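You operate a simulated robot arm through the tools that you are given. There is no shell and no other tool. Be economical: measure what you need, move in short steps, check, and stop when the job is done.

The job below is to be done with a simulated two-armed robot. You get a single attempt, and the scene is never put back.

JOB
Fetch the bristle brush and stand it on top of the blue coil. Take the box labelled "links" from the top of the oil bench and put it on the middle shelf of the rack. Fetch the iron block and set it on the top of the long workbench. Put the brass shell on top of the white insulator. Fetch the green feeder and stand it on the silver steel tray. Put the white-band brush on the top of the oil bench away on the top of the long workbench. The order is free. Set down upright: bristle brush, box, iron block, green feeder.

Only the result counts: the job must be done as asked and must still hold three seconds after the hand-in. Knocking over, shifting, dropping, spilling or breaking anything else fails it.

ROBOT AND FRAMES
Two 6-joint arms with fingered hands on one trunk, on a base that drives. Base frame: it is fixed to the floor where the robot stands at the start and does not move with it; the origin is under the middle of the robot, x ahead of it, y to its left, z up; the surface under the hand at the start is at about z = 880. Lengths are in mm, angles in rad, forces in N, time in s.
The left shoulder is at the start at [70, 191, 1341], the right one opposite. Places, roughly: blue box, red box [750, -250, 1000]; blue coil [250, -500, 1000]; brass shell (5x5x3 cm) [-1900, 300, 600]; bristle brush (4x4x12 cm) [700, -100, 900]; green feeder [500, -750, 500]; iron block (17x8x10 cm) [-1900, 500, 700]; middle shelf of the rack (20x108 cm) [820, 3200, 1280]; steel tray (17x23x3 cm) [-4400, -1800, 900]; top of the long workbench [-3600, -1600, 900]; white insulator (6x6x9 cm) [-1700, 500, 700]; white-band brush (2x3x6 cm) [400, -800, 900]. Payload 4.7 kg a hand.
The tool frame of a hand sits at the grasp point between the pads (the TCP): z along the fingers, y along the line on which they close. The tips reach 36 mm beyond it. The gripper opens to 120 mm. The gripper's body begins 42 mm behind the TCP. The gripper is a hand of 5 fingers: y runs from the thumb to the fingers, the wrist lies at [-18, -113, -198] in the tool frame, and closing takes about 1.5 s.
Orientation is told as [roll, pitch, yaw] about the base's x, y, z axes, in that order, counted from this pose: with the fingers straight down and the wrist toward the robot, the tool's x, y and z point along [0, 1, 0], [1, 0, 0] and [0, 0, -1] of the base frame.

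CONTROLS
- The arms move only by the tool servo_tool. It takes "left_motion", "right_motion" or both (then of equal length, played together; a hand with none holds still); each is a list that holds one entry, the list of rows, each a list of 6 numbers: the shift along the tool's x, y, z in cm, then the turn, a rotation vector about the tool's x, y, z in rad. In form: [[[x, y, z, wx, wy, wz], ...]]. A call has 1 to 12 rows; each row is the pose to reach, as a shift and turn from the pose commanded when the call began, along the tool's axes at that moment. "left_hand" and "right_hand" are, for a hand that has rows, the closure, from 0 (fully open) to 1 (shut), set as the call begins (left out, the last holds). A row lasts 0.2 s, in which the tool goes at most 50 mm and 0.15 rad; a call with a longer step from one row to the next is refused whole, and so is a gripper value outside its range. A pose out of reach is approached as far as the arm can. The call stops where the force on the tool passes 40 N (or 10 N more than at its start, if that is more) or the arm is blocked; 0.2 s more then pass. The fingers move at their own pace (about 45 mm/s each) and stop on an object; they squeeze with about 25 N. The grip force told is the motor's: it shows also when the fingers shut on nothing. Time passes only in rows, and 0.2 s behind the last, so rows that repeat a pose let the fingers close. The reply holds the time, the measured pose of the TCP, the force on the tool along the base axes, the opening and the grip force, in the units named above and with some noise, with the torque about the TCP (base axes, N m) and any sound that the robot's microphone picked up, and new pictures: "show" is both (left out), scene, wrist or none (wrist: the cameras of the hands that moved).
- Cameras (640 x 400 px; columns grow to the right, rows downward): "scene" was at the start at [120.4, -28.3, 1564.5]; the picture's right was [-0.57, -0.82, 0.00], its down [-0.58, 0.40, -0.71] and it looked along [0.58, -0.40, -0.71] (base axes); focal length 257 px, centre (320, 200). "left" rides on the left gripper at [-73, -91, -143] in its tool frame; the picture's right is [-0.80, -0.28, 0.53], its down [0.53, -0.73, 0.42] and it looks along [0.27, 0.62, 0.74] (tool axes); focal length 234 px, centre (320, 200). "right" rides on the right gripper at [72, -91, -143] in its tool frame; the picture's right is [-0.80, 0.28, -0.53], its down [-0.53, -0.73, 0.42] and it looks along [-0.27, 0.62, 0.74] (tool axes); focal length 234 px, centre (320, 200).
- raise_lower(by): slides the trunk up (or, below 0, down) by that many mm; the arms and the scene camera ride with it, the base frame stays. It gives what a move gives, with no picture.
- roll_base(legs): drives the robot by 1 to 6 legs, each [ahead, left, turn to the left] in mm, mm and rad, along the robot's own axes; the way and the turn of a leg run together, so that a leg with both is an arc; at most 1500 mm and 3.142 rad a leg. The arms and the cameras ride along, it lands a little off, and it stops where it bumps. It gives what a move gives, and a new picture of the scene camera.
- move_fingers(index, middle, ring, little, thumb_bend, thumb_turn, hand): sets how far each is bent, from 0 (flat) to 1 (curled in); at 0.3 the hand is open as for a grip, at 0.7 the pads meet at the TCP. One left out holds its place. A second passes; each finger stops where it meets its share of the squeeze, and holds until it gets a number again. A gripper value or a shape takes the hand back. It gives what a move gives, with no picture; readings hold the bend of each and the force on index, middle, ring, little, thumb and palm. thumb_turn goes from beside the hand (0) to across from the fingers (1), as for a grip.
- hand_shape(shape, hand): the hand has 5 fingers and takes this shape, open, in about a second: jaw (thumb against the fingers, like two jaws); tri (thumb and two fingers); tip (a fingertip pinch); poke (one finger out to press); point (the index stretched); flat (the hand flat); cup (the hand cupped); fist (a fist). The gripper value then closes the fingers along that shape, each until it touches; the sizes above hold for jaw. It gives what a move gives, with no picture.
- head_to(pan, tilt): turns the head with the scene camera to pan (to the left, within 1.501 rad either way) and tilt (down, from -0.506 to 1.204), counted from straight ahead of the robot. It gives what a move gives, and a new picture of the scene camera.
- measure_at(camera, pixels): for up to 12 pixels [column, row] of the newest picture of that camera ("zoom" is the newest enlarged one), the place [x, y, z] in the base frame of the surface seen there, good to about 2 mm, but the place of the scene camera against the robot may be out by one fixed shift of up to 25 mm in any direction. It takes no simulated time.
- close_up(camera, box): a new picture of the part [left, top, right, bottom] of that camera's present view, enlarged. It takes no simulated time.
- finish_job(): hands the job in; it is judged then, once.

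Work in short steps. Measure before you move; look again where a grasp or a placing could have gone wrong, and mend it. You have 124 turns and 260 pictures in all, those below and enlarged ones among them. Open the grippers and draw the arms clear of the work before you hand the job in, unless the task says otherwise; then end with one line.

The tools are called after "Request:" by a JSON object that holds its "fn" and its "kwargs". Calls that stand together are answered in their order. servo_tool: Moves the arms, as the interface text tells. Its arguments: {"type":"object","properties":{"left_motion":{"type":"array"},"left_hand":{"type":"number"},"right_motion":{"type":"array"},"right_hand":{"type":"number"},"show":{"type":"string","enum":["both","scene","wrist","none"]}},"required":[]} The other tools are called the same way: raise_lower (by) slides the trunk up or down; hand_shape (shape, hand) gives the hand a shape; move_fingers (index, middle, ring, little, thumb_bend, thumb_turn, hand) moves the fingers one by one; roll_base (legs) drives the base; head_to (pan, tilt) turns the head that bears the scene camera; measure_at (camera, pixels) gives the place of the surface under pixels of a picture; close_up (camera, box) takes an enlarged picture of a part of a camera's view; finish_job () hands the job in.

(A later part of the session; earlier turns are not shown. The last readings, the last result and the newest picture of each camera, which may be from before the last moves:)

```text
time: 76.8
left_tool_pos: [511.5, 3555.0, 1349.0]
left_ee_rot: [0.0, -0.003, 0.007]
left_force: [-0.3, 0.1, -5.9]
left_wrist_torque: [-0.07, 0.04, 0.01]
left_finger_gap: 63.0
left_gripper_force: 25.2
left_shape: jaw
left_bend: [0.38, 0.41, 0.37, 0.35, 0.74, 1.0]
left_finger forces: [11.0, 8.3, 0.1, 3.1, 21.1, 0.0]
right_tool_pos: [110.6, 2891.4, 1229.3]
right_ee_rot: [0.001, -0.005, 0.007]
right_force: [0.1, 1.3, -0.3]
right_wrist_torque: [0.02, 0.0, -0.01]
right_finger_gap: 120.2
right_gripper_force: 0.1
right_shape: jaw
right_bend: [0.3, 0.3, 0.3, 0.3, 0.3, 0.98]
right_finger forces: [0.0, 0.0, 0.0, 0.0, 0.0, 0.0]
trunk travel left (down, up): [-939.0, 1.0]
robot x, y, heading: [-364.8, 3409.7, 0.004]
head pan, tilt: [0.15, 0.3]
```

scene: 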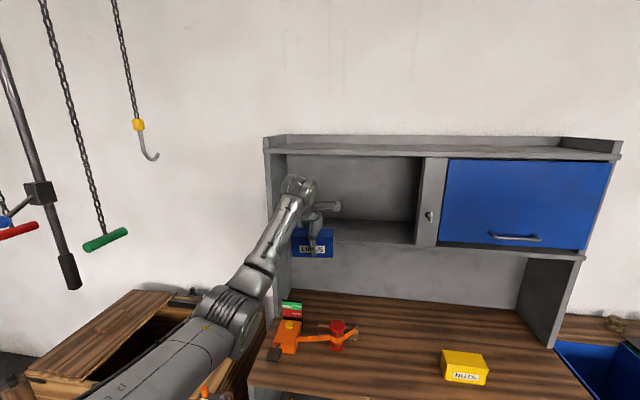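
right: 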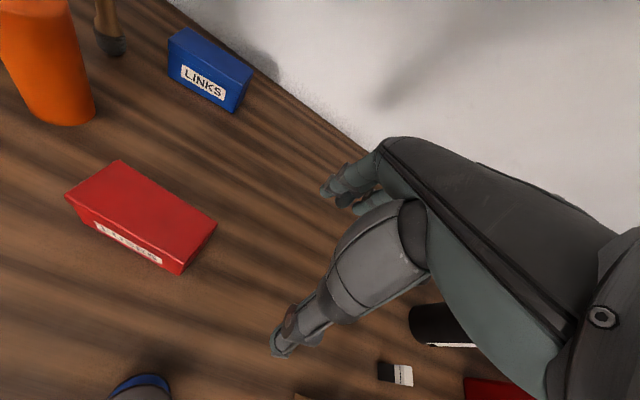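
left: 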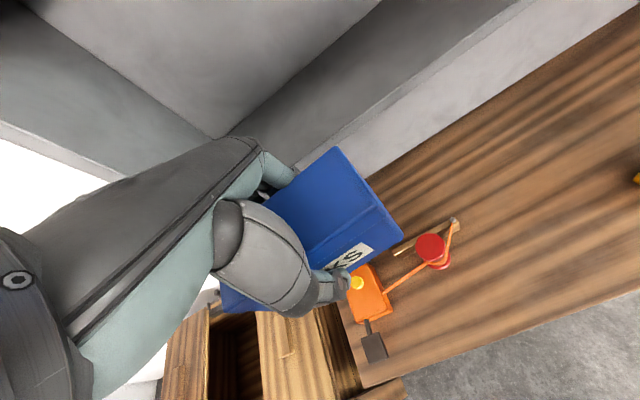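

Measure wrist heights against the hutch's top board, and the shelf in the left wrist view.

Request:
{"fn": "measure_at", "kwargs": {"camera": "scene", "pixels": [[295, 180], [305, 190], [318, 207], [335, 207], [313, 225], [310, 183]]}}

Request:
{"fn": "measure_at", "kwargs": {"camera": "left", "pixels": [[350, 80], [400, 50], [300, 120], [350, 130], [80, 155], [330, 160]]}}

Request:
{"fn": "close_up", "kwargs": {"camera": "scene", "box": [240, 130, 440, 280]}}

```text
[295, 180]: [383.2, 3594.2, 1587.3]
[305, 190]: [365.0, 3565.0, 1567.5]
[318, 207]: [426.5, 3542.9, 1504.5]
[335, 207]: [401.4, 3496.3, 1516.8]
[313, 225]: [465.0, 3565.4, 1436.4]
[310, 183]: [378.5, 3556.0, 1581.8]
```

```text
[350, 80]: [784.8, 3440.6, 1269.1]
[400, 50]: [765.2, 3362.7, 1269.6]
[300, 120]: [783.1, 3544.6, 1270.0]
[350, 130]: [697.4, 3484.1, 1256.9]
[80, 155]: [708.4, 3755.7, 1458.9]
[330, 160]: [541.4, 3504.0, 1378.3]
```

```text
2.67 times, centred on (340, 205) of scene
```

zoom: 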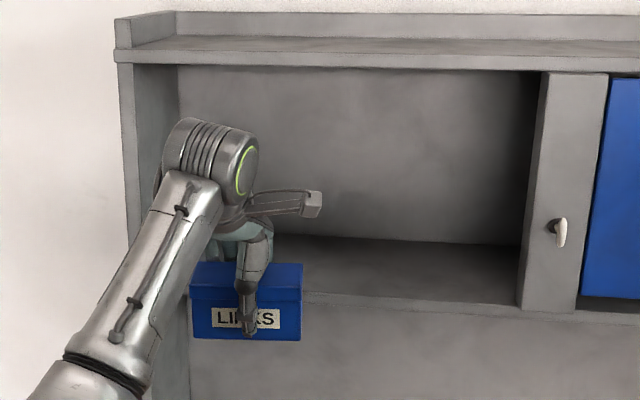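

Shelf is at z 1269.5. Lower to z≈1331, then drive 238 mm forward so the box is over the shelf, wrist staying outside the top board.

Request:
{"fn": "servo_tool", "kwargs": {"left_motion": [[[0, 0, 1, 0, 0, 0], [0, 0, 1.8, 0, 0, 0]]], "show": "none"}}

Request:
{"fn": "roll_base", "kwargs": {"legs": [[238, 0, 0]]}}

Request:
{"fn": "close_up", "kwargs": {"camera": "left", "box": [160, 80, 480, 380]}}

```text
time: 77.4
left_tool_pos: [513.8, 3553.9, 1331.7]
left_ee_rot: [-0.001, -0.005, 0.008]
left_force: [0.5, 0.6, -5.9]
left_wrist_torque: [-0.06, 0.05, 0.0]
left_finger_gap: 63.0
left_gripper_force: 24.3
left_shape: jaw
left_bend: [0.38, 0.41, 0.37, 0.35, 0.74, 1.0]
left_finger forces: [10.9, 8.3, 0.0, 3.0, 21.1, 0.0]
right_tool_pos: [110.1, 2889.7, 1227.8]
right_ee_rot: [0.0, -0.005, 0.008]
right_force: [1.1, 0.6, 0.8]
right_wrist_torque: [-0.04, 0.04, -0.03]
right_finger_gap: 120.0
right_gripper_force: 0.1
right_shape: jaw
right_bend: [0.3, 0.3, 0.3, 0.3, 0.3, 0.98]
right_finger forces: [0.0, 0.0, 0.0, 0.0, 0.0, 0.1]
trunk travel left (down, up): [-939.0, 1.0]
robot x, y, heading: [-366.9, 3410.2, 0.0]
head pan, tilt: [0.15, 0.3]
```

```text
time: 79.2
left_tool_pos: [749.6, 3550.7, 1334.9]
left_ee_rot: [0.0, -0.004, 0.004]
left_force: [-1.6, 0.2, -4.8]
left_wrist_torque: [-0.02, -0.01, -0.01]
left_finger_gap: 63.2
left_gripper_force: 24.7
left_shape: jaw
left_bend: [0.38, 0.41, 0.37, 0.35, 0.74, 1.0]
left_finger forces: [11.0, 8.1, 0.0, 3.4, 21.3, 0.0]
right_tool_pos: [343.9, 2890.8, 1229.3]
right_ee_rot: [0.001, -0.008, 0.005]
right_force: [-0.4, 0.7, 0.3]
right_wrist_torque: [-0.04, -0.05, -0.02]
right_finger_gap: 119.9
right_gripper_force: 0.1
right_shape: jaw
right_bend: [0.3, 0.3, 0.3, 0.3, 0.3, 0.98]
right_finger forces: [0.0, 0.0, 0.0, 0.0, 0.0, 0.0]
trunk travel left (down, up): [-939.0, 1.0]
robot x, y, heading: [-127.0, 3407.3, -0.009]
head pan, tilt: [0.15, 0.3]
```

scene: 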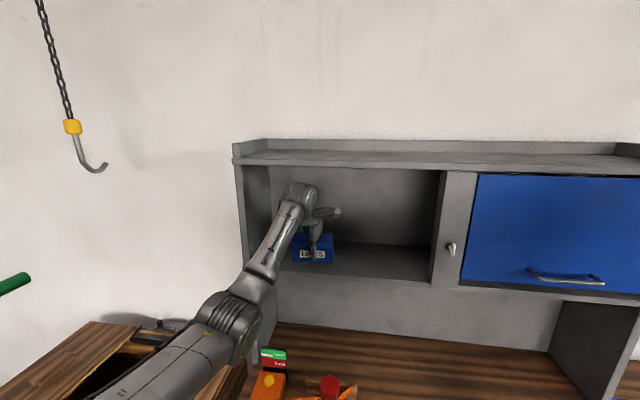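

```text
1.33 times, centred on (320, 230) of left
```

zoom: 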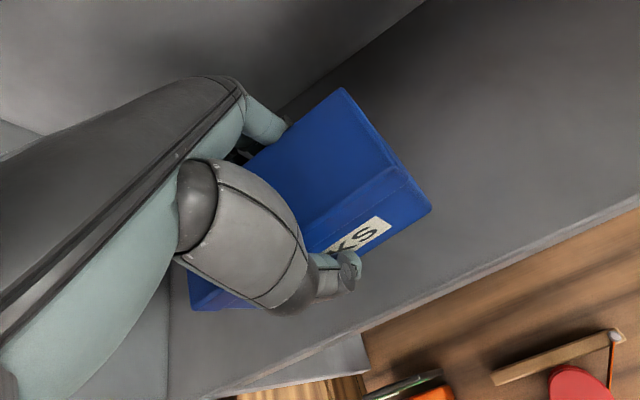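

Box is over the shelf. Lower in small steps until contact.

Request:
{"fn": "servo_tool", "kwargs": {"left_motion": [[[0, 0, 0.8, 0, 0, 0], [0, 0, 1.4, 0, 0, 0], [0, 0, 1.6, 0, 0, 0]]], "show": "none"}}

Request:
{"fn": "measure_at", "kwargs": {"camera": "left", "pixels": [[402, 237], [385, 249], [370, 190]]}}

```text
time: 80.0
left_tool_pos: [753.5, 3551.5, 1318.3]
left_ee_rot: [0.001, -0.006, 0.005]
left_force: [-3.7, 0.6, 3.1]
left_wrist_torque: [0.22, 0.39, 0.03]
left_finger_gap: 63.2
left_gripper_force: 24.7
left_shape: jaw
left_bend: [0.38, 0.41, 0.37, 0.35, 0.74, 1.0]
left_finger forces: [12.6, 6.7, 0.1, 5.1, 25.0, 0.1]
right_tool_pos: [348.8, 2890.3, 1229.1]
right_ee_rot: [0.003, -0.007, 0.005]
right_force: [0.6, -0.3, -0.1]
right_wrist_torque: [0.02, 0.01, 0.01]
right_finger_gap: 120.0
right_gripper_force: 0.1
right_shape: jaw
right_bend: [0.3, 0.3, 0.3, 0.3, 0.3, 0.98]
right_finger forces: [0.0, 0.1, 0.1, 0.0, 0.1, 0.0]
trunk travel left (down, up): [-939.0, 1.0]
robot x, y, heading: [-123.8, 3411.7, 0.001]
head pan, tilt: [0.15, 0.3]
```

```text
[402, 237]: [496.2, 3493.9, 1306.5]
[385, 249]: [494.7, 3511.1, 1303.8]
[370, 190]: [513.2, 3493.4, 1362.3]
```

Contact (force reversed to +3 N). Release.

Request:
{"fn": "servo_tool", "kwargs": {"left_motion": [[[0, 0, 0, 0, 0, 0], [0, 0, 0, 0, 0, 0], [0, 0, 0, 0, 0, 0], [0, 0, 0, 0, 0, 0], [0, 0, 0, 0, 0, 0], [0, 0, 0, 0, 0, 0]]], "left_hand": 0, "show": "both"}}

```text
time: 81.4
left_tool_pos: [752.6, 3550.7, 1317.1]
left_ee_rot: [-0.001, -0.003, 0.004]
left_force: [0.7, 0.3, 0.1]
left_wrist_torque: [0.0, -0.01, -0.01]
left_finger_gap: 119.9
left_gripper_force: 0.1
left_shape: jaw
left_bend: [0.3, 0.3, 0.3, 0.3, 0.3, 0.98]
left_finger forces: [0.0, 0.0, 0.1, 0.1, 0.0, 0.1]
right_tool_pos: [347.9, 2889.4, 1229.2]
right_ee_rot: [0.002, -0.004, 0.006]
right_force: [0.5, -1.1, 0.2]
right_wrist_torque: [-0.02, 0.03, -0.02]
right_finger_gap: 120.0
right_gripper_force: 0.0
right_shape: jaw
right_bend: [0.3, 0.3, 0.3, 0.3, 0.3, 0.98]
right_finger forces: [0.1, 0.0, 0.0, 0.0, 0.0, 0.1]
trunk travel left (down, up): [-939.0, 1.0]
robot x, y, heading: [-124.8, 3410.9, -0.001]
head pan, tilt: [0.15, 0.3]
```

scene: 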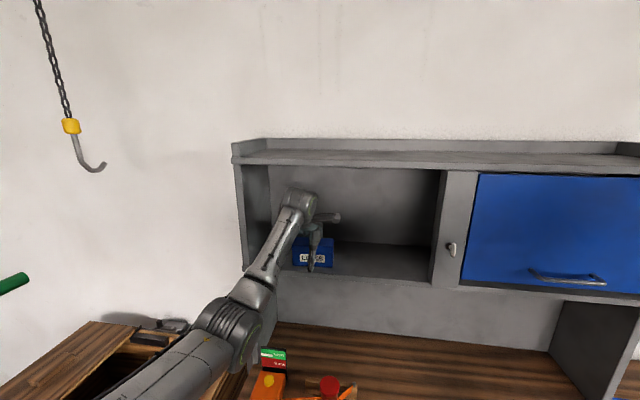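
left: 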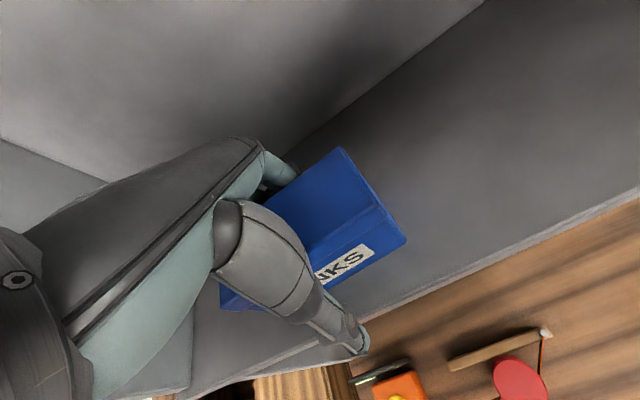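

Box stands free. Raise 30 mm, slide the open hand 150 mm to the right past the box end, keeping clear of the top board.

Request:
{"fn": "servo_tool", "kwargs": {"left_motion": [[[0, 0, -1.5, 0, 0, 0], [0, 0, -3, 0, 0, 0], [-3, 0, -3, 0, 0, 0], [-6, 0, -3, 0, 0, 0], [-9, 0, -3, 0, 0, 0], [-12, 0, -3, 0, 0, 0], [-15, 0, -3, 0, 0, 0]]], "show": "both"}}

```text
time: 83.0
left_tool_pos: [753.7, 3399.0, 1346.1]
left_ee_rot: [0.003, -0.004, 0.004]
left_force: [-1.4, -0.7, -1.1]
left_wrist_torque: [0.01, -0.03, 0.02]
left_finger_gap: 119.6
left_gripper_force: 0.1
left_shape: jaw
left_bend: [0.3, 0.3, 0.3, 0.3, 0.3, 0.98]
left_finger forces: [0.0, 0.0, 0.1, 0.0, 0.0, 0.0]
right_tool_pos: [347.4, 2887.7, 1227.2]
right_ee_rot: [0.002, -0.005, 0.006]
right_force: [-0.6, -0.3, -0.3]
right_wrist_torque: [0.03, -0.02, -0.02]
right_finger_gap: 119.9
right_gripper_force: 0.0
right_shape: jaw
right_bend: [0.3, 0.3, 0.3, 0.3, 0.3, 0.98]
right_finger forces: [0.1, 0.1, 0.0, 0.0, 0.0, 0.0]
trunk travel left (down, up): [-939.0, 1.0]
robot x, y, heading: [-121.2, 3407.3, 0.003]
head pan, tilt: [0.15, 0.3]
```

scene: 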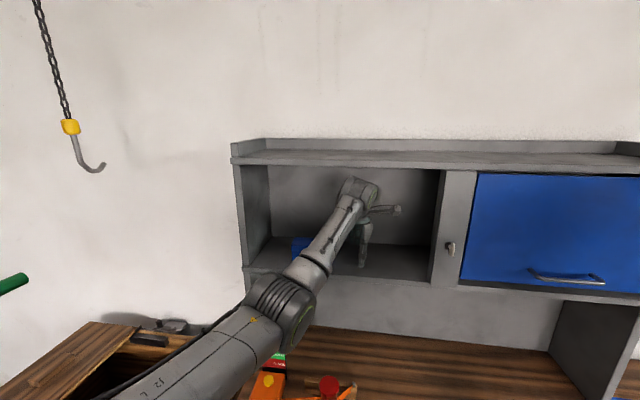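
left: 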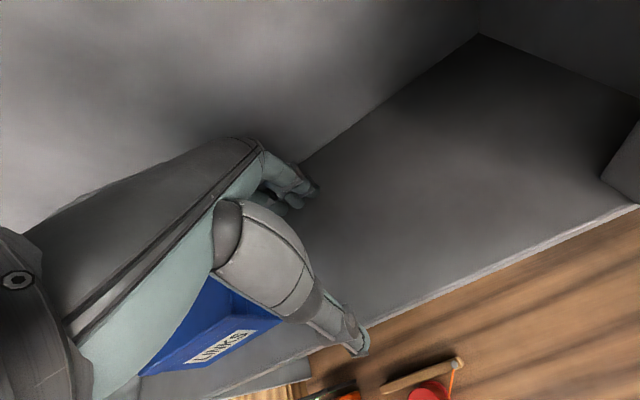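

Hand is clear, box stands. Back off and drive back to the oil bench, lined up for the feeder.

Request:
{"fn": "roll_base", "kwargs": {"legs": [[-450, 0, 0], [0, -1500, 0], [0, -1500, 0], [0, -900, 0]]}}

Request:
{"fn": "head_to", "kwargs": {"pan": -0.2, "tilt": 0.8}}

```text
time: 104.1
left_tool_pos: [275.1, -500.9, 1346.8]
left_ee_rot: [0.0, -0.003, -0.003]
left_force: [0.3, 0.8, 0.2]
left_wrist_torque: [0.01, 0.0, 0.01]
left_finger_gap: 119.7
left_gripper_force: 0.0
left_shape: jaw
left_bend: [0.3, 0.3, 0.3, 0.3, 0.3, 0.98]
left_finger forces: [0.0, 0.0, 0.1, 0.0, 0.0, 0.0]
right_tool_pos: [-134.3, -1010.4, 1228.9]
right_ee_rot: [0.002, -0.005, -0.002]
right_force: [-1.0, 0.7, 0.1]
right_wrist_torque: [-0.04, 0.01, 0.0]
right_finger_gap: 120.0
right_gripper_force: 0.0
right_shape: jaw
right_bend: [0.3, 0.3, 0.3, 0.3, 0.3, 0.98]
right_finger forces: [0.0, 0.1, 0.0, 0.0, 0.0, 0.1]
trunk travel left (down, up): [-939.0, 1.0]
robot x, y, heading: [-606.3, -489.5, -0.008]
head pan, tilt: [0.15, 0.3]
```

scene: 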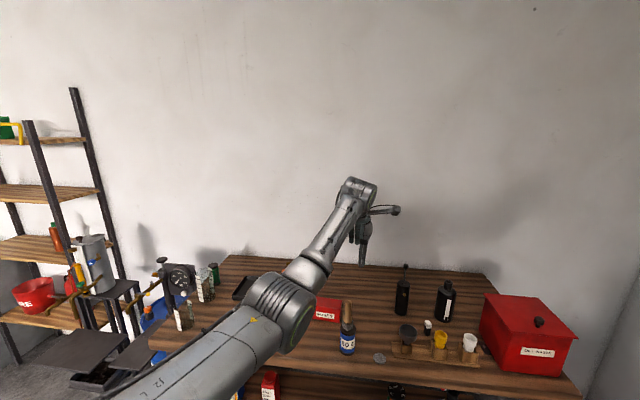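

```text
time: 105.1
left_tool_pos: [275.2, -502.4, 1347.1]
left_ee_rot: [0.002, -0.004, -0.005]
left_force: [-0.5, 0.5, 0.4]
left_wrist_torque: [0.01, 0.01, -0.01]
left_finger_gap: 119.7
left_gripper_force: 0.0
left_shape: jaw
left_bend: [0.3, 0.3, 0.3, 0.3, 0.3, 0.98]
left_finger forces: [0.0, 0.0, 0.0, 0.0, 0.0, 0.1]
right_tool_pos: [-134.1, -1011.4, 1227.9]
right_ee_rot: [0.003, -0.004, -0.002]
right_force: [-0.4, 0.3, -0.8]
right_wrist_torque: [0.04, -0.02, 0.01]
right_finger_gap: 120.2
right_gripper_force: 0.2
right_shape: jaw
right_bend: [0.3, 0.3, 0.3, 0.3, 0.3, 0.98]
right_finger forces: [0.0, 0.1, 0.0, 0.0, 0.1, 0.0]
trunk travel left (down, up): [-939.0, 1.0]
robot x, y, heading: [-602.2, -490.1, -0.006]
head pan, tilt: [-0.201, 0.799]
```

scene: 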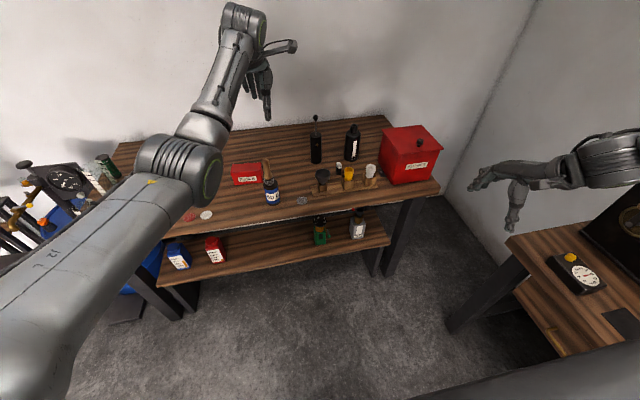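

Measure the feeder and the right-hand bench's extent before lowering.

Request:
{"fn": "measure_at", "kwargs": {"camera": "scene", "pixels": [[508, 238], [450, 330], [520, 240], [560, 340], [573, 270], [320, 232], [320, 243], [340, 243], [321, 220]]}}

Request:
{"fn": "close_up", "kwargs": {"camera": "scene", "box": [290, 200, 390, 260]}}

```text
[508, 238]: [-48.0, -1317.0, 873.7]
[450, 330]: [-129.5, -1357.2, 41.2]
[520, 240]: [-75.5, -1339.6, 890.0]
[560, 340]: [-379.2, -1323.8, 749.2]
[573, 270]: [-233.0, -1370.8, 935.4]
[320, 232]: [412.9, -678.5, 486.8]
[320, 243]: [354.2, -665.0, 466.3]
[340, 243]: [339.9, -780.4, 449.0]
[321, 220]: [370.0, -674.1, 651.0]
```

```text
6.40 times, centred on (340, 230) of scene
```

zoom: 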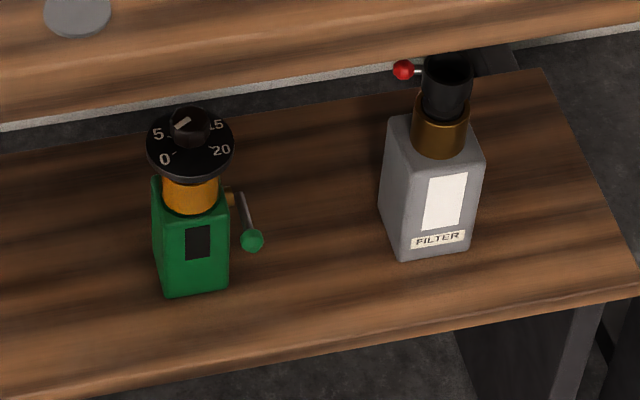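

The lever is on the feeder's right side. I back off 160 mm and lower the trunk 550 mm for a level look.

Request:
{"fn": "roll_base", "kwargs": {"legs": [[-160, 0, 0]]}}

Request:
{"fn": "raise_lower", "kwargs": {"by": -550}}

Request:
{"fn": "head_to", "kwargs": {"pan": -0.2, "tilt": 0.4}}

```text
time: 106.5
left_tool_pos: [119.6, -500.1, 1343.8]
left_ee_rot: [0.003, 0.0, -0.001]
left_force: [-0.3, -0.3, -0.4]
left_wrist_torque: [-0.03, 0.02, 0.02]
left_finger_gap: 119.7
left_gripper_force: 0.0
left_shape: jaw
left_bend: [0.3, 0.3, 0.3, 0.3, 0.3, 0.98]
left_finger forces: [0.0, 0.0, 0.0, 0.1, 0.0, 0.1]
right_tool_pos: [-290.4, -1009.3, 1226.2]
right_ee_rot: [0.002, -0.005, -0.001]
right_force: [0.4, 0.1, 0.4]
right_wrist_torque: [-0.04, 0.02, 0.01]
right_finger_gap: 120.2
right_gripper_force: 0.0
right_shape: jaw
right_bend: [0.3, 0.3, 0.3, 0.3, 0.3, 0.98]
right_finger forces: [0.0, 0.1, 0.1, 0.0, 0.0, 0.0]
trunk travel left (down, up): [-939.0, 1.0]
robot x, y, heading: [-761.5, -494.3, -0.006]
head pan, tilt: [-0.201, 0.799]
```

scene: 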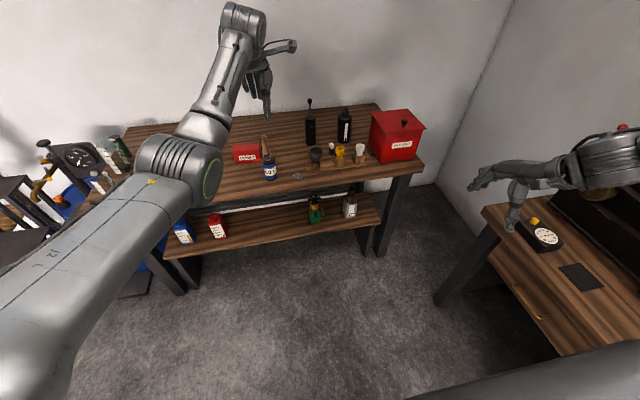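

```text
refused: -550 is not a number from -400 to 400
```

```text
time: 107.3
left_tool_pos: [116.3, -499.8, 1346.3]
left_ee_rot: [0.0, -0.004, -0.001]
left_force: [-0.5, 0.5, 0.2]
left_wrist_torque: [0.01, -0.04, -0.01]
left_finger_gap: 119.7
left_gripper_force: 0.0
left_shape: jaw
left_bend: [0.3, 0.3, 0.3, 0.3, 0.3, 0.98]
left_finger forces: [0.0, 0.0, 0.0, 0.0, 0.1, 0.1]
right_tool_pos: [-294.4, -1009.9, 1228.2]
right_ee_rot: [-0.001, -0.007, 0.0]
right_force: [-0.6, 0.5, -0.2]
right_wrist_torque: [-0.02, -0.02, -0.02]
right_finger_gap: 119.8
right_gripper_force: 0.0
right_shape: jaw
right_bend: [0.3, 0.3, 0.3, 0.3, 0.3, 0.98]
right_finger forces: [0.1, 0.0, 0.0, 0.0, 0.0, 0.0]
trunk travel left (down, up): [-939.0, 1.0]
robot x, y, heading: [-759.3, -484.3, -0.006]
head pan, tilt: [-0.201, 0.4]
```

scene: 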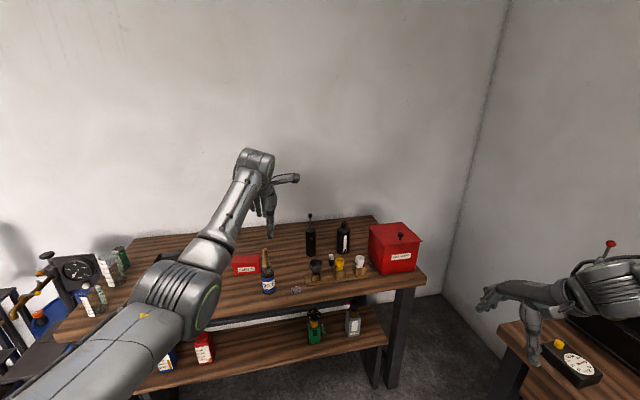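

Request:
{"fn": "raise_lower", "kwargs": {"by": -350}}

Request:
{"fn": "raise_lower", "kwargs": {"by": -200}}

Request:
{"fn": "head_to", "kwargs": {"pan": -0.15, "tilt": 0.4}}

Request:
{"fn": "close_up", "kwargs": {"camera": "scene", "box": [280, 180, 400, 280]}}

```text
time: 110.8
left_tool_pos: [116.2, -499.8, 997.4]
left_ee_rot: [0.0, -0.004, -0.003]
left_force: [-0.8, -0.5, 0.1]
left_wrist_torque: [-0.02, -0.03, -0.02]
left_finger_gap: 119.8
left_gripper_force: 0.0
left_shape: jaw
left_bend: [0.3, 0.3, 0.3, 0.3, 0.3, 0.98]
left_finger forces: [0.0, 0.0, 0.0, 0.0, 0.0, 0.1]
right_tool_pos: [-293.2, -1009.5, 878.7]
right_ee_rot: [0.003, -0.005, 0.002]
right_force: [-0.1, -1.0, 0.7]
right_wrist_torque: [-0.01, 0.01, 0.01]
right_finger_gap: 120.3
right_gripper_force: 0.1
right_shape: jaw
right_bend: [0.3, 0.3, 0.3, 0.3, 0.3, 0.98]
right_finger forces: [0.1, 0.1, 0.0, 0.0, 0.2, 0.0]
trunk travel left (down, up): [-589.0, 351.0]
robot x, y, heading: [-763.4, -490.2, -0.008]
head pan, tilt: [-0.201, 0.4]
```

```text
time: 112.9
left_tool_pos: [116.7, -501.0, 796.8]
left_ee_rot: [0.0, -0.004, -0.001]
left_force: [0.2, 0.7, 0.1]
left_wrist_torque: [0.0, 0.0, -0.01]
left_finger_gap: 119.9
left_gripper_force: 0.0
left_shape: jaw
left_bend: [0.3, 0.3, 0.3, 0.3, 0.3, 0.98]
left_finger forces: [0.1, 0.0, 0.0, 0.1, 0.0, 0.0]
right_tool_pos: [-293.2, -1009.9, 679.1]
right_ee_rot: [0.001, -0.003, -0.002]
right_force: [0.1, 0.6, 0.1]
right_wrist_torque: [0.04, 0.04, -0.02]
right_finger_gap: 120.2
right_gripper_force: 0.0
right_shape: jaw
right_bend: [0.3, 0.3, 0.3, 0.3, 0.3, 0.98]
right_finger forces: [0.0, 0.0, 0.0, 0.0, 0.0, 0.0]
trunk travel left (down, up): [-389.0, 551.0]
robot x, y, heading: [-758.5, -486.6, -0.004]
head pan, tilt: [-0.201, 0.4]
```

```text
time: 113.6
left_tool_pos: [115.8, -499.3, 796.7]
left_ee_rot: [-0.001, -0.001, -0.001]
left_force: [-0.5, -0.1, -0.5]
left_wrist_torque: [-0.02, -0.03, 0.02]
left_finger_gap: 119.7
left_gripper_force: 0.1
left_shape: jaw
left_bend: [0.3, 0.3, 0.3, 0.3, 0.3, 0.98]
left_finger forces: [0.0, 0.0, 0.0, 0.0, 0.0, 0.0]
right_tool_pos: [-292.8, -1010.2, 679.0]
right_ee_rot: [0.001, -0.007, 0.0]
right_force: [0.5, 0.3, -0.7]
right_wrist_torque: [0.0, 0.03, -0.02]
right_finger_gap: 120.1
right_gripper_force: 0.1
right_shape: jaw
right_bend: [0.3, 0.3, 0.3, 0.3, 0.3, 0.98]
right_finger forces: [0.1, 0.0, 0.0, 0.1, 0.0, 0.1]
trunk travel left (down, up): [-389.0, 551.0]
robot x, y, heading: [-761.9, -484.7, -0.006]
head pan, tilt: [-0.15, 0.4]
```

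scene: 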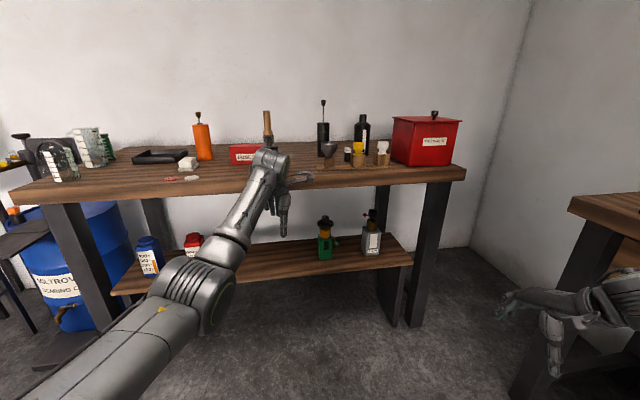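

```text
4.00 times, centred on (340, 230) of scene
```

zoom: 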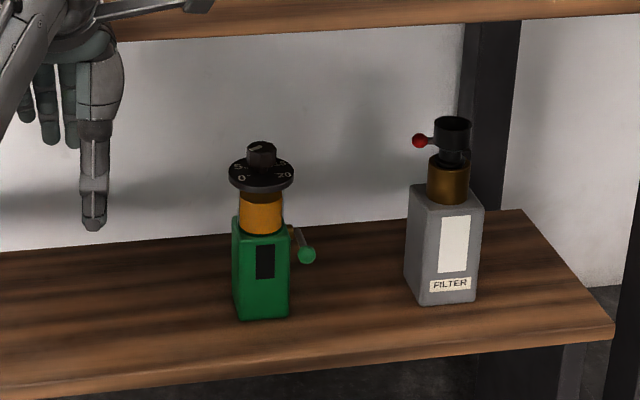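

Measure the feeder's details from the enlarged view.

Request:
{"fn": "measure_at", "kwargs": {"camera": "zoom", "pixels": [[241, 314], [286, 313], [240, 245], [286, 242], [308, 255], [293, 233], [262, 213], [262, 197], [232, 175], [291, 175], [260, 145], [262, 330]]}}

```text
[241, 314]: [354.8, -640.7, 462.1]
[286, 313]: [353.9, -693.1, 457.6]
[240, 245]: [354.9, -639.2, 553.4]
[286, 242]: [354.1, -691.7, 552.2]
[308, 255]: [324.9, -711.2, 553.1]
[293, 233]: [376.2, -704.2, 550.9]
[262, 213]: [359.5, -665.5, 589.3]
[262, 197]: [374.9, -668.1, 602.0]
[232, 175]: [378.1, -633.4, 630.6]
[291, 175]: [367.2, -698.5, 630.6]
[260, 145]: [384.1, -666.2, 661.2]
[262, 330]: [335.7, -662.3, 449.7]
```

Feeder body: y≈−652..−706, x 355–409, z 438–543; lever is high on its right, so I'll grip the lower body with the right hand pointing forward (thumb right). I turn the right hand forward in free space and tuck the left arm.

Request:
{"fn": "servo_tool", "kwargs": {"right_motion": [[[2.5, 2.3, 0, -0.085, -0.085, -0.085], [5, 4.6, 0, -0.17, -0.17, -0.17], [7.5, 6.9, 0, -0.255, -0.255, -0.255], [10, 9.2, 0, -0.34, -0.34, -0.34], [12.5, 11.5, 0, -0.425, -0.425, -0.425], [15, 13.8, 0, -0.51, -0.51, -0.51], [17.5, 16.1, 0, -0.595, -0.595, -0.595], [20, 18.4, 0, -0.68, -0.68, -0.68], [22.5, 20.7, 0, -0.765, -0.765, -0.765], [25, 23, 0, -0.85, -0.85, -0.85], [27.5, 25.3, 0, -0.935, -0.935, -0.935], [30, 27.6, 0, -1.02, -1.02, -1.02]]], "left_motion": [[[3.4, -2.8, 1.3, 0, 0, 0], [6.8, -5.6, 2.6, 0, 0, 0], [10.2, -8.4, 3.9, 0, 0, 0], [13.6, -11.2, 5.2, 0, 0, 0], [17, -14, 6.5, 0, 0, 0], [20.4, -16.8, 7.8, 0, 0, 0], [23.8, -19.6, 9.1, 0, 0, 0], [27.2, -22.4, 10.4, 0, 0, 0], [30.6, -25.2, 11.7, 0, 0, 0], [34, -28, 13, 0, 0, 0], [37.4, -30.8, 14.3, 0, 0, 0], [40.8, -33.6, 15.6, 0, 0, 0]]], "show": "both"}}

```text
time: 116.2
left_tool_pos: [-219.5, -91.2, 642.0]
left_ee_rot: [0.0, -0.004, -0.004]
left_force: [-0.3, -0.2, 0.1]
left_wrist_torque: [0.02, 0.01, 0.0]
left_finger_gap: 119.9
left_gripper_force: 0.0
left_shape: jaw
left_bend: [0.3, 0.3, 0.3, 0.3, 0.3, 0.98]
left_finger forces: [0.1, 0.0, 0.1, 0.1, 0.0, 0.0]
left hand out of reach, approached as far as the arm can: row 7, 8
right_tool_pos: [-197.9, -888.6, 813.0]
right_ee_rot: [-1.371, -0.172, 1.363]
right_force: [0.5, -0.6, 0.6]
right_wrist_torque: [0.03, 0.02, -0.04]
right_finger_gap: 120.1
right_gripper_force: 0.1
right_shape: jaw
right_bend: [0.3, 0.3, 0.3, 0.3, 0.3, 0.98]
right_finger forces: [0.0, 0.0, 0.1, 0.0, 0.0, 0.0]
right hand out of reach, approached as far as the arm can: row 2, 3, 4, 5, 6, 7, 8, 9, 10, 11, 12
trunk travel left (down, up): [-389.0, 551.0]
robot x, y, heading: [-759.9, -488.0, -0.014]
head pan, tilt: [-0.15, 0.4]
```

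scene: 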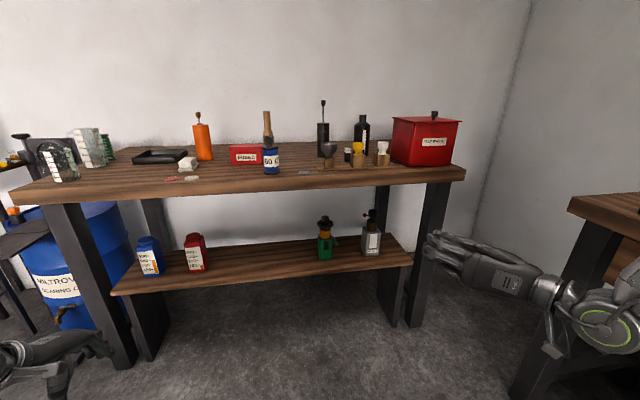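
right: 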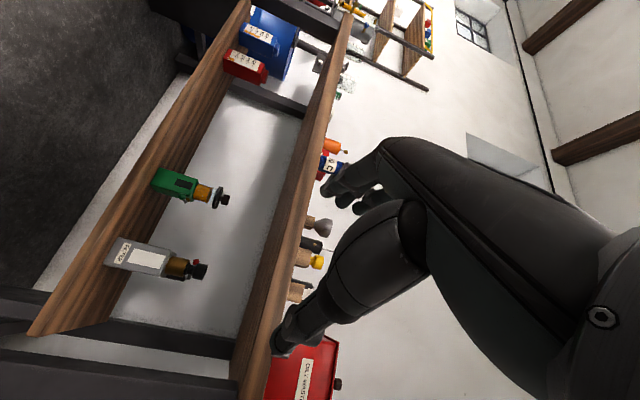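
left: 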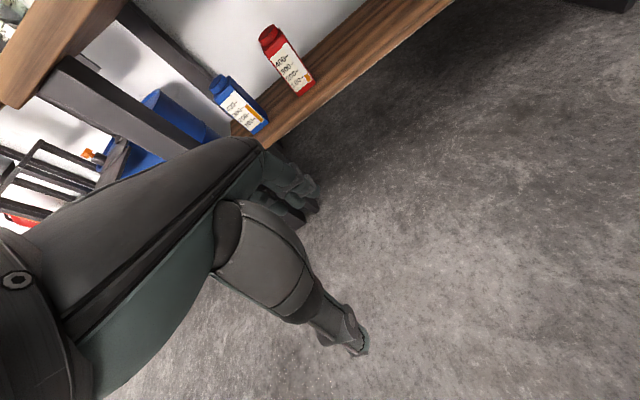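

The right arm lagged behind its commanded pose (reach limits midway). I finish the remaining turn and see whether it converges.

Request:
{"fn": "servo_tool", "kwargs": {"right_motion": [[[0, 0, 1, -0.063, -0.063, -0.063], [0, 0, 2, -0.126, -0.126, -0.126], [0, 0, 4, -0.189, -0.189, -0.189], [0, 0, 6, -0.189, -0.189, -0.189], [0, 0, 6, -0.189, -0.189, -0.189], [0, 0, 6, -0.189, -0.189, -0.189]]], "show": "scene"}}

```text
time: 117.6
left_tool_pos: [-218.7, -91.1, 640.3]
left_ee_rot: [0.001, -0.003, -0.002]
left_force: [0.2, -0.3, 0.6]
left_wrist_torque: [0.04, -0.01, 0.01]
left_finger_gap: 120.0
left_gripper_force: 0.0
left_shape: jaw
left_bend: [0.3, 0.3, 0.3, 0.3, 0.3, 0.98]
left_finger forces: [0.0, 0.0, 0.1, 0.0, 0.0, 0.1]
right_tool_pos: [-160.5, -917.1, 816.7]
right_ee_rot: [-1.577, -0.002, 1.568]
right_force: [-0.3, 0.5, -0.7]
right_wrist_torque: [-0.04, 0.0, 0.0]
right_finger_gap: 120.0
right_gripper_force: 0.1
right_shape: jaw
right_bend: [0.3, 0.3, 0.3, 0.3, 0.3, 0.98]
right_finger forces: [0.1, 0.0, 0.1, 0.0, 0.0, 0.0]
right hand out of reach, approached as far as the arm can: row 2, 3, 4, 5, 6
trunk travel left (down, up): [-389.0, 551.0]
robot x, y, heading: [-759.9, -487.4, -0.011]
head pan, tilt: [-0.15, 0.4]
```

scene: 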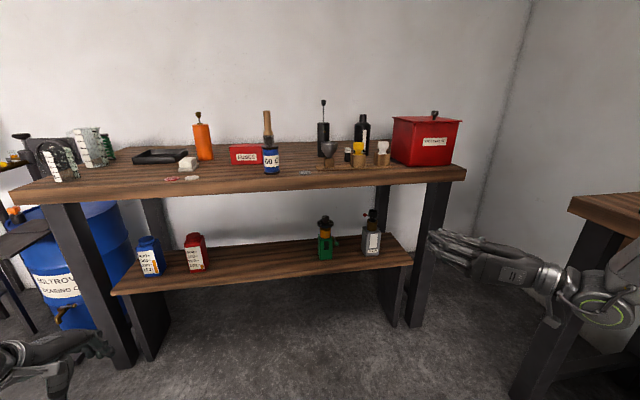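

Orientation is now exactly forward. Extend the right hand 300 mm forward so the base can stay farther from the bench.

Request:
{"fn": "servo_tool", "kwargs": {"right_motion": [[[0, 0, 3, 0, 0, 0], [0, 0, 7, 0, 0, 0], [0, 0, 11, 0, 0, 0], [0, 0, 15, 0, 0, 0], [0, 0, 19, 0, 0, 0], [0, 0, 23, 0, 0, 0], [0, 0, 27, 0, 0, 0], [0, 0, 30, 0, 0, 0], [0, 0, 30, 0, 0, 0]]], "show": "none"}}

```text
time: 119.6
left_tool_pos: [-219.6, -91.7, 640.3]
left_ee_rot: [-0.001, -0.004, -0.002]
left_force: [-0.4, -0.5, -0.3]
left_wrist_torque: [-0.01, -0.01, -0.01]
left_finger_gap: 119.7
left_gripper_force: 0.1
left_shape: jaw
left_bend: [0.3, 0.3, 0.3, 0.3, 0.3, 0.98]
left_finger forces: [0.1, 0.0, 0.0, 0.1, 0.0, 0.0]
right_tool_pos: [-78.6, -989.3, 891.2]
right_ee_rot: [-1.576, -0.001, 1.568]
right_force: [0.0, -0.8, 0.2]
right_wrist_torque: [-0.01, 0.04, 0.0]
right_finger_gap: 119.7
right_gripper_force: 0.1
right_shape: jaw
right_bend: [0.3, 0.3, 0.3, 0.3, 0.3, 0.98]
right_finger forces: [0.0, 0.1, 0.0, 0.0, 0.0, 0.0]
right hand out of reach, approached as far as the arm can: row 1, 2, 3, 4, 5, 6, 7, 8, 9
trunk travel left (down, up): [-389.0, 551.0]
robot x, y, heading: [-760.4, -490.2, -0.008]
head pan, tilt: [-0.15, 0.4]
```

The reachable forward-pointing poses sit to the right (rel. 600–680, −430..−500). I'll use those with base placement; tuck the left hand out to the left side meanwhile.

Request:
{"fn": "servo_tool", "kwargs": {"left_motion": [[[2.8, -3.4, 0, 0, 0, -0.05], [5.6, -6.8, 0, 0, 0, -0.1], [8.4, -10.2, 0, 0, 0, -0.15], [11.2, -13.6, 0, 0, 0, -0.2], [14, -17, 0, 0, 0, -0.25], [16.8, -20.4, 0, 0, 0, -0.3], [19.6, -23.8, 0, 0, 0, -0.35], [22.4, -27.2, 0, 0, 0, -0.4], [25.2, -30.6, 0, 0, 0, -0.45], [28.3, -34.1, 0, 0, 0, -0.5]]], "right_motion": [[[0, 0, -2, 0, 0, 0], [0, 0, -4, 0, 0, 0], [0, 0, -6, 0, 0, 0], [0, 0, -8, 0, 0, 0], [0, 0, -10, 0, 0, 0], [0, 0, -12, 0, 0, 0], [0, 0, -14, 0, 0, 0], [0, 0, -16, 0, 0, 0], [0, 0, -18, 0, 0, 0], [0, 0, -20, 0, 0, 0]]], "show": "none"}}

```text
time: 121.8
left_tool_pos: [-476.8, 60.0, 561.5]
left_ee_rot: [0.002, -0.004, 0.454]
left_force: [0.3, -0.1, 1.1]
left_wrist_torque: [0.04, 0.0, -0.02]
left_finger_gap: 120.1
left_gripper_force: 0.0
left_shape: jaw
left_bend: [0.3, 0.3, 0.3, 0.3, 0.3, 0.98]
left_finger forces: [0.0, 0.1, 0.1, 0.0, 0.0, 0.0]
left hand out of reach, approached as far as the arm can: row 4, 5, 6, 7, 8, 9, 10
right_tool_pos: [-198.5, -961.5, 863.6]
right_ee_rot: [-1.576, -0.003, 1.569]
right_force: [0.6, -0.4, 0.0]
right_wrist_torque: [0.0, -0.02, 0.05]
right_finger_gap: 119.9
right_gripper_force: 0.1
right_shape: jaw
right_bend: [0.3, 0.3, 0.3, 0.3, 0.3, 0.98]
right_finger forces: [0.1, 0.0, 0.1, 0.0, 0.0, 0.1]
right hand out of reach, approached as far as the arm can: row 6, 7, 8, 9, 10
trunk travel left (down, up): [-389.0, 551.0]
robot x, y, heading: [-756.6, -491.1, -0.009]
head pan, tilt: [-0.15, 0.4]
```

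Right hand now at rel (558,−470), forward-pointing: usable via base+trunk. Check obstacles on the left before driving in.

Request:
{"fn": "head_to", "kwargs": {"pan": 0.5, "tilt": 0.5}}

Request:
{"fn": "measure_at", "kwargs": {"camera": "scene", "pixels": [[250, 150], [300, 200], [330, 250], [360, 300], [400, 200], [350, 150], [200, 200], [280, 260], [420, 300], [460, 200], [300, 130], [230, 250]]}}

```text
time: 122.8
left_tool_pos: [-476.9, 60.6, 560.4]
left_ee_rot: [0.0, -0.003, 0.456]
left_force: [-0.5, 0.2, 1.0]
left_wrist_torque: [0.01, 0.0, -0.03]
left_finger_gap: 119.9
left_gripper_force: 0.0
left_shape: jaw
left_bend: [0.3, 0.3, 0.3, 0.3, 0.3, 0.98]
left_finger forces: [0.0, 0.0, 0.0, 0.1, 0.0, 0.0]
right_tool_pos: [-199.0, -960.4, 865.6]
right_ee_rot: [-1.578, -0.001, 1.569]
right_force: [0.9, -0.1, -0.1]
right_wrist_torque: [-0.01, 0.01, -0.02]
right_finger_gap: 119.8
right_gripper_force: 0.0
right_shape: jaw
right_bend: [0.3, 0.3, 0.3, 0.3, 0.3, 0.98]
right_finger forces: [0.0, 0.0, 0.0, 0.0, 0.0, 0.0]
trunk travel left (down, up): [-389.0, 551.0]
robot x, y, heading: [-763.1, -488.0, -0.008]
head pan, tilt: [0.499, 0.499]
```

scene: 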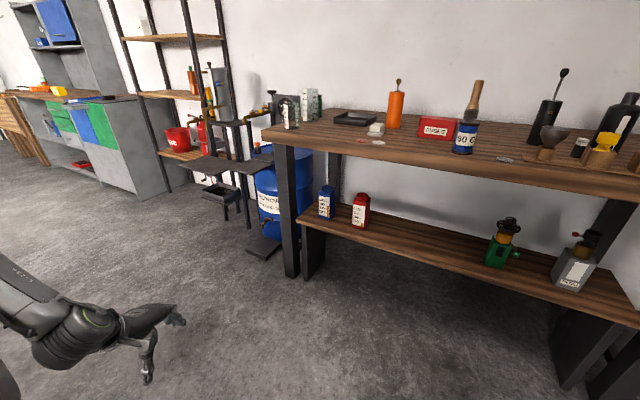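

```text
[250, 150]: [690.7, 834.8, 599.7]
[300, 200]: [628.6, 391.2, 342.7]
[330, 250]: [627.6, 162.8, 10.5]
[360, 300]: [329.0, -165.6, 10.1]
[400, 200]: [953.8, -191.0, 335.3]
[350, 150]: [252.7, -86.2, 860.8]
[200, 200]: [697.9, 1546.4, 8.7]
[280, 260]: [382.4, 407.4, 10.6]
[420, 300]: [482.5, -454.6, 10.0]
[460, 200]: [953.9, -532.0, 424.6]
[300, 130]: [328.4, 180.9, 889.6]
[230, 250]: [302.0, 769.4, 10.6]
```

The floor on the left is free. Drive left 281, lower the trunk, then forward to a pre-grasp about 130 mm short.

Request:
{"fn": "roll_base", "kwargs": {"legs": [[0, 281, 0.008], [200, 0, 0]]}}

Request:
{"fn": "raise_lower", "kwargs": {"by": -374}}

Request:
{"fn": "servo_tool", "kwargs": {"right_motion": [[[0, 0, 0, 0, 0, 0]]], "show": "wrist"}}

Request:
{"fn": "head_to", "kwargs": {"pan": -0.6, "tilt": 0.5}}

```text
time: 125.9
left_tool_pos: [-282.7, 343.0, 561.6]
left_ee_rot: [0.0, -0.002, 0.464]
left_force: [-0.1, 0.3, -0.2]
left_wrist_torque: [-0.03, 0.03, -0.03]
left_finger_gap: 120.1
left_gripper_force: 0.1
left_shape: jaw
left_bend: [0.3, 0.3, 0.3, 0.3, 0.3, 0.98]
left_finger forces: [0.0, 0.0, 0.0, 0.1, 0.0, 0.0]
right_tool_pos: [5.2, -675.5, 864.2]
right_ee_rot: [-1.576, -0.003, 1.579]
right_force: [1.7, -0.6, 0.8]
right_wrist_torque: [-0.01, 0.01, -0.02]
right_finger_gap: 119.6
right_gripper_force: 0.1
right_shape: jaw
right_bend: [0.3, 0.3, 0.3, 0.3, 0.3, 0.98]
right_finger forces: [0.1, 0.0, 0.1, 0.0, 0.0, 0.0]
trunk travel left (down, up): [-389.0, 551.0]
robot x, y, heading: [-558.3, -211.2, 0.001]
head pan, tilt: [0.499, 0.499]
```

scene: 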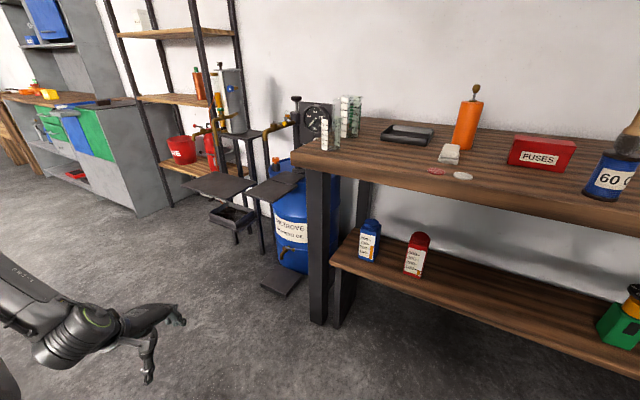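

```text
time: 129.6
left_tool_pos: [-283.3, 342.7, 187.4]
left_ee_rot: [-0.001, -0.004, 0.464]
left_force: [0.4, 0.3, 0.6]
left_wrist_torque: [0.02, 0.02, -0.01]
left_finger_gap: 120.1
left_gripper_force: 0.0
left_shape: jaw
left_bend: [0.3, 0.3, 0.3, 0.3, 0.3, 0.98]
left_finger forces: [0.0, 0.1, 0.0, 0.0, 0.1, 0.0]
right_tool_pos: [4.2, -675.4, 490.9]
right_ee_rot: [-1.576, 0.0, 1.576]
right_force: [-0.7, -0.4, 1.1]
right_wrist_torque: [-0.01, 0.01, -0.03]
right_finger_gap: 119.8
right_gripper_force: 0.0
right_shape: jaw
right_bend: [0.3, 0.3, 0.3, 0.3, 0.3, 0.98]
right_finger forces: [0.0, 0.0, 0.0, 0.0, 0.0, 0.0]
trunk travel left (down, up): [-15.0, 925.0]
robot x, y, heading: [-562.9, -212.8, 0.003]
head pan, tilt: [0.499, 0.499]
```

```text
time: 130.0
left_tool_pos: [-282.8, 341.9, 187.8]
left_ee_rot: [-0.001, -0.005, 0.465]
left_force: [-0.5, 0.1, 0.9]
left_wrist_torque: [0.01, 0.0, -0.02]
left_finger_gap: 119.6
left_gripper_force: 0.1
left_shape: jaw
left_bend: [0.3, 0.3, 0.3, 0.3, 0.3, 0.98]
left_finger forces: [0.0, 0.1, 0.1, 0.1, 0.0, 0.0]
right_tool_pos: [4.6, -676.0, 491.6]
right_ee_rot: [-1.577, -0.002, 1.579]
right_force: [0.8, 0.8, 0.3]
right_wrist_torque: [0.01, -0.02, 0.0]
right_finger_gap: 120.0
right_gripper_force: 0.1
right_shape: jaw
right_bend: [0.3, 0.3, 0.3, 0.3, 0.3, 0.98]
right_finger forces: [0.1, 0.1, 0.1, 0.1, 0.0, 0.0]
trunk travel left (down, up): [-15.0, 925.0]
robot x, y, heading: [-563.3, -208.4, 0.002]
head pan, tilt: [0.499, 0.499]
```

right: 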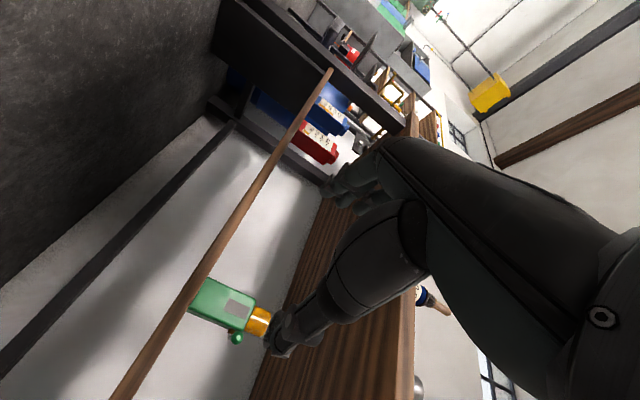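

```text
time: 131.3
left_tool_pos: [-283.0, 342.8, 186.6]
left_ee_rot: [0.0, -0.005, 0.464]
left_force: [-0.1, -0.3, -0.3]
left_wrist_torque: [-0.01, 0.02, 0.01]
left_finger_gap: 119.7
left_gripper_force: 0.2
left_shape: jaw
left_bend: [0.3, 0.3, 0.3, 0.3, 0.3, 0.98]
left_finger forces: [0.0, 0.0, 0.1, 0.0, 0.0, 0.0]
right_tool_pos: [3.4, -675.5, 491.2]
right_ee_rot: [-1.576, -0.002, 1.579]
right_force: [-0.4, 1.0, 0.4]
right_wrist_torque: [0.02, -0.01, 0.0]
right_finger_gap: 120.0
right_gripper_force: 0.0
right_shape: jaw
right_bend: [0.3, 0.3, 0.3, 0.3, 0.3, 0.98]
right_finger forces: [0.1, 0.0, 0.0, 0.2, 0.0, 0.0]
trunk travel left (down, up): [-15.0, 925.0]
robot x, y, heading: [-560.5, -209.4, 0.0]
head pan, tilt: [-0.6, 0.499]
```

scene: 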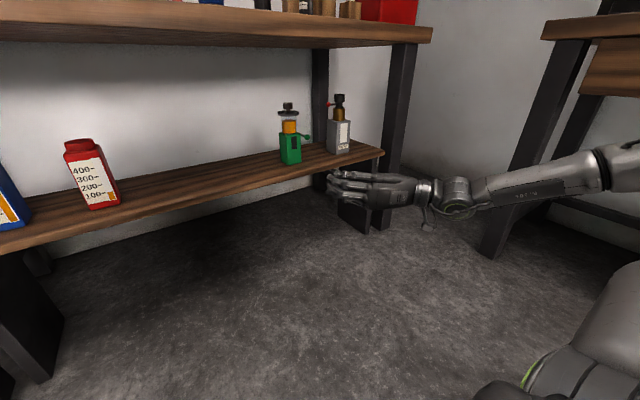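

Measure feeder position through the right wrist camera (green body around (215,300)).

Request:
{"fn": "close_up", "kwargs": {"camera": "right", "box": [160, 250, 300, 370]}}

Request:
{"fn": "measure_at", "kwargs": {"camera": "right", "pixels": [[198, 290], [192, 306], [245, 304], [240, 325], [236, 339], [259, 321], [188, 300], [220, 300]]}}

```text
3.33 times, centred on (230, 310) of right
```

zoom: 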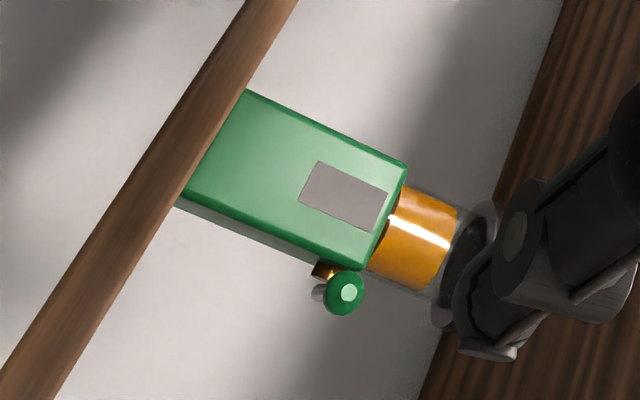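

```text
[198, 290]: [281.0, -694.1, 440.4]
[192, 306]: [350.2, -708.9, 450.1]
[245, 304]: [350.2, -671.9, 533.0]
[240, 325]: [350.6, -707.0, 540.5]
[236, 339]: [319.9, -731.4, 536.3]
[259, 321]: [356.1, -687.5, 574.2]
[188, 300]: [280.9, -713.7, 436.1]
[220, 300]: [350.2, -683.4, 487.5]
```

Request:
{"fn": "close_up", "kwargs": {"camera": "scene", "box": [240, 80, 520, 260]}}

Request:
{"fn": "measure_at", "kwargs": {"camera": "right", "pixels": [[212, 280], [252, 299], [275, 345], [310, 325], [350, 265], [335, 182]]}}

```text
2.22 times, centred on (380, 170) of scene
```

zoom: 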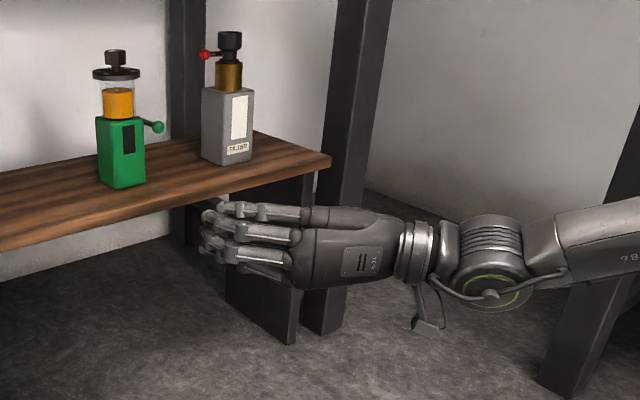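

```text
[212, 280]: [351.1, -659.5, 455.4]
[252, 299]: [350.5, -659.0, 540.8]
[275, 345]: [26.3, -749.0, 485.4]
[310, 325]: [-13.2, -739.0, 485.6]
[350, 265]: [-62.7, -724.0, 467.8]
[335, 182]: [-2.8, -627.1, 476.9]
```

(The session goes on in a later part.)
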